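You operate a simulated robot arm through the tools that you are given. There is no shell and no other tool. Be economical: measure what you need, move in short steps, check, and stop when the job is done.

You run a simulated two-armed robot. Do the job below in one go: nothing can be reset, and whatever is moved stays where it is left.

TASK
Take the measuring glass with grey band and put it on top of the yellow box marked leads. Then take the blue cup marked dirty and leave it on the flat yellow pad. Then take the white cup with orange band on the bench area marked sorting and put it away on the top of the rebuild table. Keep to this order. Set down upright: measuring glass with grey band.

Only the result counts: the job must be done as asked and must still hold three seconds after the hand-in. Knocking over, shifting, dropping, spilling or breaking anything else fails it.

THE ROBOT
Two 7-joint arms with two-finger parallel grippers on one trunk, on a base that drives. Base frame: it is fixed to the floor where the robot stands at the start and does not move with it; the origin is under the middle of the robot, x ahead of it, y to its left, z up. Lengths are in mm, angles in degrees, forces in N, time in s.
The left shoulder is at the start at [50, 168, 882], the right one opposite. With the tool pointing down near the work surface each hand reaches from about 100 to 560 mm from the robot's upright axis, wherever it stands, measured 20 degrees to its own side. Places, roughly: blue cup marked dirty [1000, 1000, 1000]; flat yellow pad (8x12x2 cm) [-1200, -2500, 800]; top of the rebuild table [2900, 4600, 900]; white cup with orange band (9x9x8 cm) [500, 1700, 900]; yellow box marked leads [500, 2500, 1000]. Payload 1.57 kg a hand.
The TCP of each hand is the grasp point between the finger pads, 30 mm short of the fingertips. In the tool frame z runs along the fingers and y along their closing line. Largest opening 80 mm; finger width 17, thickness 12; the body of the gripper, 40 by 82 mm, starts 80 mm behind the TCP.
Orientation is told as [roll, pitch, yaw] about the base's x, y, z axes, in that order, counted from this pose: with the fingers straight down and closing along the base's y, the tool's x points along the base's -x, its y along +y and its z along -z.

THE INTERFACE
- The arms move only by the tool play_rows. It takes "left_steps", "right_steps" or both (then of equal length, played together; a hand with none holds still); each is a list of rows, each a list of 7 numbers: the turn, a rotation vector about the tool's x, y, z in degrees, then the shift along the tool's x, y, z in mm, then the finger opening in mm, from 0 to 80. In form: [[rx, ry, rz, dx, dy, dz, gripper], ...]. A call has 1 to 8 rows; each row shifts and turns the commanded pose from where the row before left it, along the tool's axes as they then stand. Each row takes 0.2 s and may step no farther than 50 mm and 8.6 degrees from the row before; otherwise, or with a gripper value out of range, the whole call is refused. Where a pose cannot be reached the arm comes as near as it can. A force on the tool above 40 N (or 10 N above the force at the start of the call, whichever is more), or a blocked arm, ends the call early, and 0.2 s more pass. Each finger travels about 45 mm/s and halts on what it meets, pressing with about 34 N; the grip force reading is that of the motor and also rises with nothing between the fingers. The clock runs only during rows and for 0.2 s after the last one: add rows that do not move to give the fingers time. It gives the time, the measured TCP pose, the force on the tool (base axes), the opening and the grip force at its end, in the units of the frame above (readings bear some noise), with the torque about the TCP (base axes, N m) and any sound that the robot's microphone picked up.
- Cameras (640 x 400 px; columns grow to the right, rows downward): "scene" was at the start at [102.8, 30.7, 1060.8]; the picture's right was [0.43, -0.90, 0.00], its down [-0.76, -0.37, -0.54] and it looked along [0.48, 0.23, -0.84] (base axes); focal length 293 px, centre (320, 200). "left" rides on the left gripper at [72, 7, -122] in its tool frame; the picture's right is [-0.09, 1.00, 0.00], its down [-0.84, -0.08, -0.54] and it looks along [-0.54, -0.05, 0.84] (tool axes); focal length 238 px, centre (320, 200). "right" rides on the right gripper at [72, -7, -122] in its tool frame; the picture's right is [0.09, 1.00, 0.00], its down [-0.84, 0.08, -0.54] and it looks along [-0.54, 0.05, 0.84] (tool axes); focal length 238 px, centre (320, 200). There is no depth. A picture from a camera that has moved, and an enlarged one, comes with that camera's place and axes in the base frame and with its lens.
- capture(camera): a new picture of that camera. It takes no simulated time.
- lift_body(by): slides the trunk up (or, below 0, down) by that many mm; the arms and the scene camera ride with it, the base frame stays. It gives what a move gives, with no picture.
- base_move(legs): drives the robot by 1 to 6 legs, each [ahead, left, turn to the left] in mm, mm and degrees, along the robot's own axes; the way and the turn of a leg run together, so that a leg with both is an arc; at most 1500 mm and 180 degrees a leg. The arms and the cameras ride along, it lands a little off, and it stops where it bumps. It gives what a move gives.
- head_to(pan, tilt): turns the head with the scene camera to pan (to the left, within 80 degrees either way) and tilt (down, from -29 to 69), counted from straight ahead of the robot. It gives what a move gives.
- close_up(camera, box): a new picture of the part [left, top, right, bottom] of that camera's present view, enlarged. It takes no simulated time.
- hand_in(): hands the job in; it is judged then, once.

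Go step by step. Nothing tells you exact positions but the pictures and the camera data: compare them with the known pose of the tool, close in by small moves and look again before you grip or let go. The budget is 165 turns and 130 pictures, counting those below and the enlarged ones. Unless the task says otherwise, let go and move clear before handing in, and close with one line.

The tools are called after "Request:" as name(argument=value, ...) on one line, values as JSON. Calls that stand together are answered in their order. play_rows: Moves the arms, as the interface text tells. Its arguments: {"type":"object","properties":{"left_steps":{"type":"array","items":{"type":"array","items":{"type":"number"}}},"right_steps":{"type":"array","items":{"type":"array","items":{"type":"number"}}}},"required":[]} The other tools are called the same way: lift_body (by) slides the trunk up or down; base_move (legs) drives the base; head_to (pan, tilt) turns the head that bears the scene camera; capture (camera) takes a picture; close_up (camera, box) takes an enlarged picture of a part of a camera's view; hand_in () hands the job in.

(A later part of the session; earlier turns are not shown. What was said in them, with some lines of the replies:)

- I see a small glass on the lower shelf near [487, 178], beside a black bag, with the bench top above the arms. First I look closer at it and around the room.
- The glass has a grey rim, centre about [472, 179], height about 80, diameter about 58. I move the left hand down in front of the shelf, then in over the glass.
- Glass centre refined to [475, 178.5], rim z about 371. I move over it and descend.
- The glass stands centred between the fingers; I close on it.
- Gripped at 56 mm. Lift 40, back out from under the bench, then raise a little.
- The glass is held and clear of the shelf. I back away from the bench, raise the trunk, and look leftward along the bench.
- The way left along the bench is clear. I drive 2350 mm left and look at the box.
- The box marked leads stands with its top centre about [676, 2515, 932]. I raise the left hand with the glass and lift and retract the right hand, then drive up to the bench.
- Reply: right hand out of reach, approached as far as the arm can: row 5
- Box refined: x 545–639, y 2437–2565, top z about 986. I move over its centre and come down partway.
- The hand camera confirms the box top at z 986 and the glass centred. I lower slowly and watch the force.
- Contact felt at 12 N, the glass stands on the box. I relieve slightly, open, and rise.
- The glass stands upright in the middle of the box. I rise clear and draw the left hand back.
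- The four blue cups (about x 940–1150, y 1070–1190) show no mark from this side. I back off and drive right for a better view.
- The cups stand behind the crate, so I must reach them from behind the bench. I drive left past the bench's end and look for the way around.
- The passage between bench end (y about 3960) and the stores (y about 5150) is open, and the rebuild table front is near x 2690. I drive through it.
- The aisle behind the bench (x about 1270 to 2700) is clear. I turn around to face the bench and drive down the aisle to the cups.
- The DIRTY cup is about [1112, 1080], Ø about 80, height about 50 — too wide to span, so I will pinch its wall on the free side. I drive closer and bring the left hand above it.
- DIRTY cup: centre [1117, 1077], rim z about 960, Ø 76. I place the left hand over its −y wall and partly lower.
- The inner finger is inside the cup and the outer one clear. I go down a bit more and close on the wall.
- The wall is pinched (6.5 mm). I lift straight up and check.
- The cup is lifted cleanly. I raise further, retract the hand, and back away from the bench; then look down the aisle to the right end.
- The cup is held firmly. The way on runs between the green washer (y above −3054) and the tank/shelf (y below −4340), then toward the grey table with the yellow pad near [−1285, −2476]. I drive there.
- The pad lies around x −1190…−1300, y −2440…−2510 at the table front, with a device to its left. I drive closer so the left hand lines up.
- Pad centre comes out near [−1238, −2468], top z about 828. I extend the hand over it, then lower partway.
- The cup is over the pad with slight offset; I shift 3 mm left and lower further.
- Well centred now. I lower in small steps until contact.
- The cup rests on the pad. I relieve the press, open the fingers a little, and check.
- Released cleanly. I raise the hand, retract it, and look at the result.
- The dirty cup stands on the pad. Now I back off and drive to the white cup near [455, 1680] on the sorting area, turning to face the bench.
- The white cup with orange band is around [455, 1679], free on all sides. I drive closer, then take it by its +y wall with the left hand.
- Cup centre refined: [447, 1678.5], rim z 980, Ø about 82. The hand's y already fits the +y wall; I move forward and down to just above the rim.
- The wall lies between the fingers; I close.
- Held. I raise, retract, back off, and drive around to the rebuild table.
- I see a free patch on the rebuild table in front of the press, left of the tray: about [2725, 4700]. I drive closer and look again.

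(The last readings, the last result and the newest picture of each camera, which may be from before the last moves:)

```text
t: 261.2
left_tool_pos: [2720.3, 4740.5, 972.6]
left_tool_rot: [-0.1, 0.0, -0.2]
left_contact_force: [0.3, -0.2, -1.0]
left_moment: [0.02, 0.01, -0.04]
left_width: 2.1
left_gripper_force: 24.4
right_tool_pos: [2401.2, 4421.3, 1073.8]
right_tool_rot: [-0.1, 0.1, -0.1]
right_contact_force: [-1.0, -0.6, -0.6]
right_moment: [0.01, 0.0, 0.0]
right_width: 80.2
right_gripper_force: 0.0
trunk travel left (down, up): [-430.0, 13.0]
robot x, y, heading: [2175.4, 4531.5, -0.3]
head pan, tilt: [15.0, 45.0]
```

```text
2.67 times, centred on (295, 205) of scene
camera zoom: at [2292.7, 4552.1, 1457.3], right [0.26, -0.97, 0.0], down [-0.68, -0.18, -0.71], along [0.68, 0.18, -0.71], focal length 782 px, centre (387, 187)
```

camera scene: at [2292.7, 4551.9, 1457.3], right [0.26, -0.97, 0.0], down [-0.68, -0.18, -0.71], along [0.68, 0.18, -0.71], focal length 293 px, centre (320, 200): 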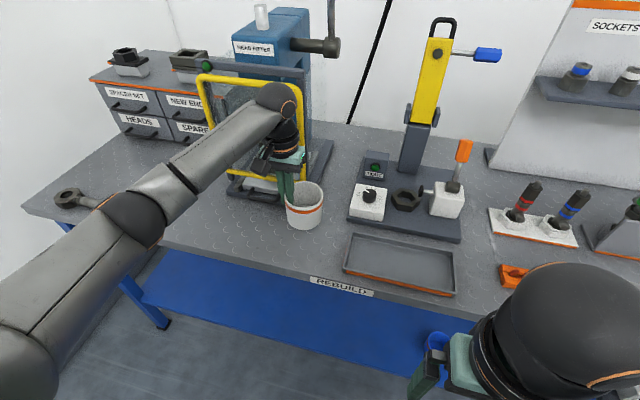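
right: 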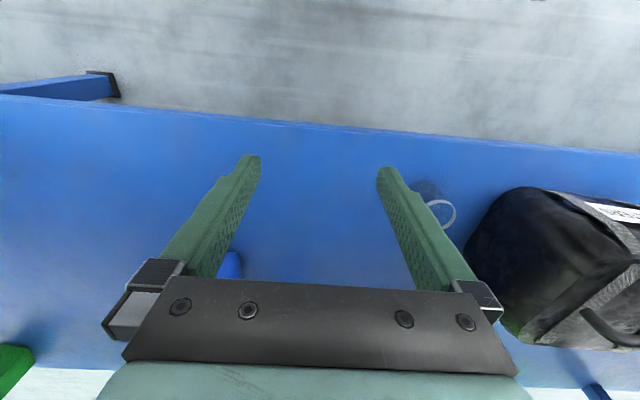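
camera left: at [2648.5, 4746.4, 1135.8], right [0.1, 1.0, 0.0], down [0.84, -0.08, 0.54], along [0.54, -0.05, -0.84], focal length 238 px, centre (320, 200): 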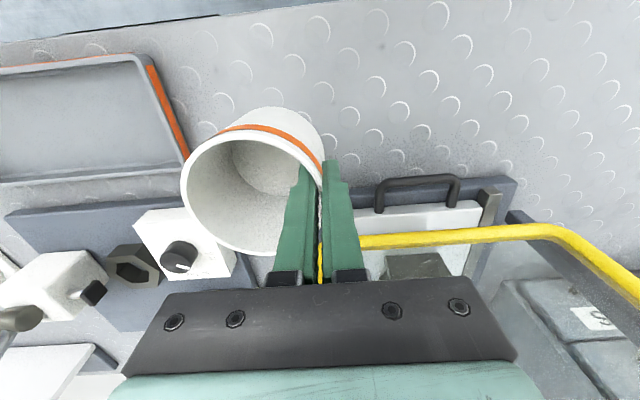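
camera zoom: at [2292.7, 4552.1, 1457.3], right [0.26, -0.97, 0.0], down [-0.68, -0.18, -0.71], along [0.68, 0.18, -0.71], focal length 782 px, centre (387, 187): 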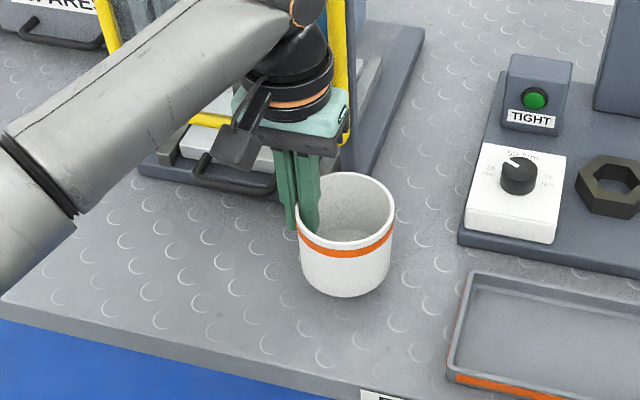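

Request:
play_rows(left_steps=[[0, 0, 0, 0, 0, 4, 0], [0, 0, 0, 0, 0, 4, 0], [0, 0, 0, 0, 0, 0, 0]])

Request:
play_rows(left_steps=[[0, 0, 0, 0, 0, 3, 0], [0, 0, 0, 0, 0, 3, 0], [0, 0, 0, 0, 0, 0, 0]])

Request:
close_up(camera="scene", box=[260, 180, 340, 260])

```text
t: 262.0
left_tool_pos: [2719.2, 4741.3, 965.5]
left_tool_rot: [0.1, 0.0, -0.2]
left_contact_force: [0.0, 0.6, -0.1]
left_moment: [0.03, 0.04, 0.0]
left_width: 2.1
left_gripper_force: 24.1
right_tool_pos: [2402.5, 4420.6, 1073.4]
right_tool_rot: [0.0, 0.1, -0.2]
right_contact_force: [-0.4, 0.8, 0.2]
right_moment: [0.01, -0.03, 0.03]
right_width: 80.1
right_gripper_force: 0.1
trunk travel left (down, up): [-430.0, 13.0]
robot x, y, heading: [2174.1, 4532.1, -0.3]
head pan, tilt: [15.0, 45.0]
```

```text
t: 262.8
left_tool_pos: [2720.7, 4740.7, 959.3]
left_tool_rot: [0.0, 0.1, -0.2]
left_contact_force: [0.5, -0.2, -0.4]
left_moment: [0.01, -0.03, 0.0]
left_width: 2.2
left_gripper_force: 24.0
right_tool_pos: [2401.5, 4421.3, 1074.1]
right_tool_rot: [-0.2, 0.0, -0.2]
right_contact_force: [0.1, -0.2, -0.2]
right_moment: [-0.03, -0.01, 0.05]
right_width: 80.0
right_gripper_force: 0.0
trunk travel left (down, up): [-430.0, 13.0]
robot x, y, heading: [2173.0, 4531.9, -0.1]
head pan, tilt: [15.0, 45.0]
```

```text
5.00 times, centred on (300, 220) of scene
camera zoom: at [2292.8, 4552.1, 1457.3], right [0.26, -0.97, 0.0], down [-0.68, -0.18, -0.71], along [0.68, 0.18, -0.71], focal length 1466 px, centre (420, 100)
```

zoom: 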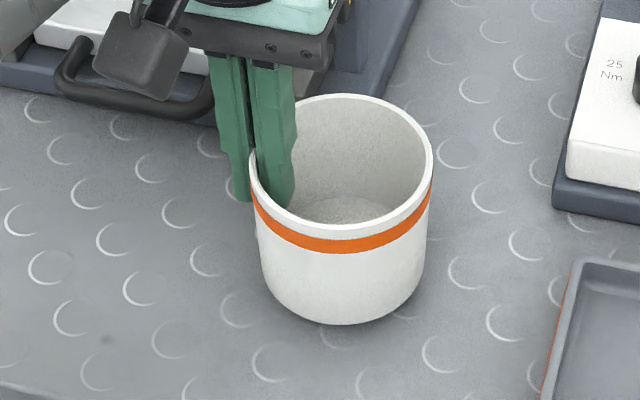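

Request:
play_rows(left_steps=[[0, 0, 0, 0, 0, 3, 0], [0, 0, 0, 0, 0, 2, 0], [0, 0, 0, 0, 0, 0, 0]])

Request:
play_rows(left_steps=[[0, 0, 0, 0, 0, 2.5, 0], [0, 0, 0, 0, 0, 0, 0]])

Request:
play_rows(left_steps=[[0, 0, 0, 0, 0, 2.5, 0], [0, 0, 0, 0, 0, 0, 0]])

Request:
close_up(camera="scene", box=[260, 180, 340, 260])

```text
t: 263.6
left_tool_pos: [2718.9, 4742.2, 955.8]
left_tool_rot: [0.0, 0.0, -0.1]
left_contact_force: [0.0, 0.2, -0.3]
left_moment: [0.03, -0.01, -0.01]
left_width: 2.2
left_gripper_force: 23.4
right_tool_pos: [2401.6, 4421.1, 1074.5]
right_tool_rot: [-0.2, 0.1, -0.2]
right_contact_force: [-0.4, 0.6, 0.1]
right_moment: [0.02, 0.0, -0.01]
right_width: 80.0
right_gripper_force: 0.0
trunk travel left (down, up): [-430.0, 13.0]
robot x, y, heading: [2176.4, 4524.4, -0.5]
head pan, tilt: [15.0, 45.0]
```

```text
t: 264.2
left_tool_pos: [2720.8, 4742.3, 952.7]
left_tool_rot: [0.0, 0.0, -0.2]
left_contact_force: [0.2, -0.6, -0.3]
left_moment: [0.02, 0.01, -0.01]
left_width: 2.1
left_gripper_force: 23.5
right_tool_pos: [2401.3, 4420.4, 1073.0]
right_tool_rot: [-0.1, 0.1, -0.2]
right_contact_force: [0.7, -0.4, -0.7]
right_moment: [0.01, 0.0, 0.0]
right_width: 80.0
right_gripper_force: 0.0
trunk travel left (down, up): [-430.0, 13.0]
robot x, y, heading: [2176.0, 4530.0, -0.0]
head pan, tilt: [15.0, 45.0]
```

```text
t: 264.8
left_tool_pos: [2719.9, 4741.0, 949.5]
left_tool_rot: [0.0, 0.0, -0.2]
left_contact_force: [-0.4, -0.2, 0.1]
left_moment: [0.02, 0.02, 0.02]
left_width: 2.1
left_gripper_force: 23.3
right_tool_pos: [2401.3, 4420.6, 1074.5]
right_tool_rot: [0.0, 0.1, -0.2]
right_contact_force: [-0.1, -0.8, 0.1]
right_moment: [0.02, -0.02, 0.01]
right_width: 79.9
right_gripper_force: 0.0
trunk travel left (down, up): [-430.0, 13.0]
robot x, y, heading: [2171.9, 4529.9, -0.3]
head pan, tilt: [15.0, 45.0]
```

```text
5.00 times, centred on (300, 220) of scene
camera zoom: at [2292.8, 4552.1, 1457.3], right [0.26, -0.97, 0.0], down [-0.68, -0.18, -0.71], along [0.68, 0.18, -0.71], focal length 1466 px, centre (420, 100)
```

zoom: 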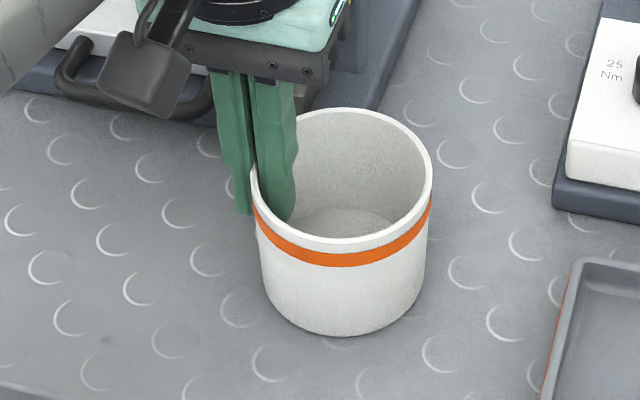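

Request:
play_rows(left_steps=[[0, 0, 0, 0, 0, 2.5, 0], [0, 0, 0, 0, 0, 0, 0]])

Request:
play_rows(left_steps=[[0, 0, 0, 0, 0, 2.5, 0], [0, 0, 0, 0, 0, 0, 0]])

Request:
play_rows(left_steps=[[0, 0, 0, 0, 0, 2, 0], [0, 0, 0, 0, 0, 0, 0]])

```text
t: 265.4
left_tool_pos: [2721.1, 4743.1, 950.6]
left_tool_rot: [0.0, -0.1, -0.3]
left_contact_force: [-0.4, 1.9, 7.7]
left_moment: [-0.42, 0.07, 0.0]
left_width: 2.2
left_gripper_force: 24.1
right_tool_pos: [2401.3, 4420.4, 1073.8]
right_tool_rot: [-0.1, 0.1, -0.2]
right_contact_force: [0.0, -0.4, -1.1]
right_moment: [0.04, 0.0, -0.01]
right_width: 79.8
right_gripper_force: 0.1
trunk travel left (down, up): [-430.0, 13.0]
robot x, y, heading: [2174.0, 4531.7, -0.4]
head pan, tilt: [15.0, 45.0]
```

```text
t: 266.0
left_tool_pos: [2721.3, 4743.1, 947.2]
left_tool_rot: [0.1, -0.3, 0.0]
left_contact_force: [1.9, 5.8, 19.5]
left_moment: [-0.78, 0.05, -0.04]
left_width: 2.5
left_gripper_force: 24.1
right_tool_pos: [2400.7, 4421.6, 1073.3]
right_tool_rot: [0.0, 0.0, -0.1]
right_contact_force: [0.6, -0.1, 0.1]
right_moment: [0.02, 0.02, -0.04]
right_width: 80.0
right_gripper_force: 0.1
trunk travel left (down, up): [-430.0, 13.0]
robot x, y, heading: [2172.6, 4533.4, -0.1]
head pan, tilt: [15.0, 45.0]
```

```text
t: 266.6
left_tool_pos: [2719.2, 4741.4, 943.8]
left_tool_rot: [0.0, -0.2, -0.2]
left_contact_force: [1.5, 7.5, 20.8]
left_moment: [-0.79, -0.07, 0.07]
left_width: 2.5
left_gripper_force: 23.4
right_tool_pos: [2401.2, 4420.3, 1073.6]
right_tool_rot: [-0.2, 0.0, -0.2]
right_contact_force: [0.1, 0.3, 0.2]
right_moment: [0.01, 0.01, -0.01]
right_width: 80.2
right_gripper_force: 0.0
trunk travel left (down, up): [-430.0, 13.0]
robot x, y, heading: [2174.2, 4528.5, -0.0]
head pan, tilt: [15.0, 45.0]
```

Contact reached. I relieve and open a little.

Request:
play_rows(left_steps=[[0, 0, 0, 0, 0, -2.5, 0], [0, 0, 0, 0, 0, 0, 6], [0, 0, 0, 0, 0, 0, 12], [0, 0, 0, 0, 0, 0, 18], [0, 0, 0, 0, 0, 0, 18]])

Request:
close_up(camera="scene", box=[260, 180, 340, 260])

Request:
capture(camera="left")

```text
t: 267.8
left_tool_pos: [2720.5, 4741.7, 945.9]
left_tool_rot: [0.0, 0.0, -0.2]
left_contact_force: [-0.3, 0.4, -0.3]
left_moment: [-0.03, 0.05, 0.01]
left_width: 17.9
left_gripper_force: 0.1
right_tool_pos: [2401.9, 4420.8, 1072.8]
right_tool_rot: [-0.1, 0.1, -0.1]
right_contact_force: [0.6, 0.5, 0.1]
right_moment: [-0.05, -0.01, 0.02]
right_width: 80.2
right_gripper_force: 0.0
trunk travel left (down, up): [-430.0, 13.0]
robot x, y, heading: [2176.1, 4532.2, -0.2]
head pan, tilt: [15.0, 45.0]
```

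```text
5.00 times, centred on (300, 220) of scene
camera zoom: at [2292.8, 4552.1, 1457.2], right [0.26, -0.97, 0.0], down [-0.68, -0.18, -0.71], along [0.68, 0.18, -0.71], focal length 1466 px, centre (420, 100)
```

zoom: 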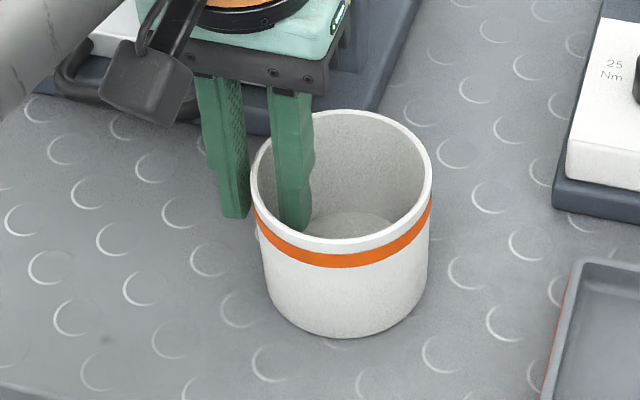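

```text
36 pictures are left
camera left: at [2647.6, 4747.4, 1067.0], right [0.1, 1.0, 0.0], down [0.84, -0.08, 0.54], along [0.54, -0.05, -0.84], focal length 238 px, centre (320, 200)
```

left: 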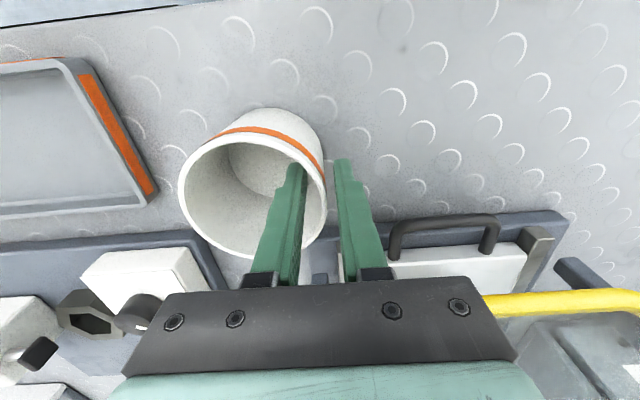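

The cup stands freely on the table. I rise straight up and draw back.

Request:
play_rows(left_steps=[[0, 0, 0, 0, 0, -20, 18], [0, 0, 0, 0, 0, -40, 18], [0, 0, 0, 0, 0, -45, 18], [0, 0, 0, 0, 0, -45, 18], [0, 0, 0, 0, 0, -45, 18], [0, 0, 0, 45, 0, 0, 18], [0, 0, 0, 45, 0, 0, 18], [0, 0, 0, 45, 0, 0, 18]])

Request:
base_move(legs=[[-200, 0, 0]])

Request:
capture(camera="scene")

```text
t: 269.6
left_tool_pos: [2585.1, 4741.3, 1140.7]
left_tool_rot: [0.0, 0.0, -0.1]
left_contact_force: [-0.1, 0.0, 0.1]
left_moment: [0.0, -0.05, 0.01]
left_width: 17.9
left_gripper_force: 0.1
right_tool_pos: [2401.2, 4420.9, 1074.2]
right_tool_rot: [-0.1, 0.1, -0.2]
right_contact_force: [-0.7, -0.4, -0.2]
right_moment: [0.05, -0.01, -0.02]
right_width: 79.9
right_gripper_force: 0.1
trunk travel left (down, up): [-430.0, 13.0]
robot x, y, heading: [2172.0, 4530.9, -0.4]
head pan, tilt: [15.0, 45.0]
```

```text
t: 271.2
left_tool_pos: [2385.3, 4741.5, 1141.3]
left_tool_rot: [0.0, 0.0, -0.2]
left_contact_force: [0.0, 0.1, -0.3]
left_moment: [0.01, -0.04, -0.01]
left_width: 18.1
left_gripper_force: 0.1
right_tool_pos: [2199.4, 4421.6, 1073.9]
right_tool_rot: [0.0, 0.1, -0.3]
right_contact_force: [0.0, -0.3, -0.2]
right_moment: [-0.03, -0.05, 0.01]
right_width: 80.1
right_gripper_force: 0.0
trunk travel left (down, up): [-430.0, 13.0]
robot x, y, heading: [1969.8, 4531.4, 0.2]
head pan, tilt: [15.0, 45.0]
```

```text
35 pictures are left
camera scene: at [2091.4, 4552.6, 1457.4], right [0.26, -0.97, 0.0], down [-0.68, -0.18, -0.71], along [0.68, 0.18, -0.71], focal length 293 px, centre (320, 200)
```

scene: 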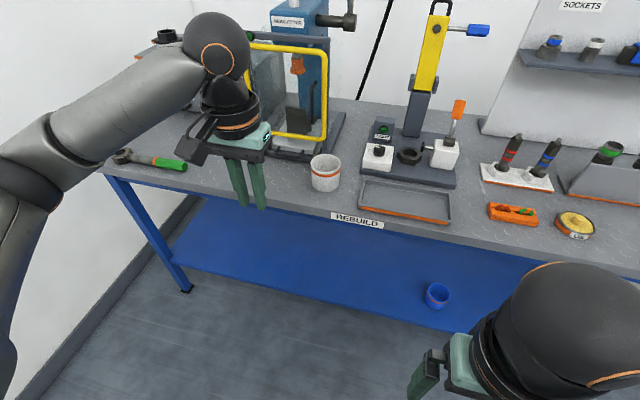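

All three items are in place and both hands are empty and clear. The glass was upright on the leads box when last seen, and the blue and white cups stand on the pad and the rebuild table. I hand in.

Request:
hand_in()

```text
The job is handed in.
```

The job is handed in, done in the order asked: the measuring glass stands upright on the leads box, the dirty cup is on the yellow pad, and the white cup is on top of the rebuild table.
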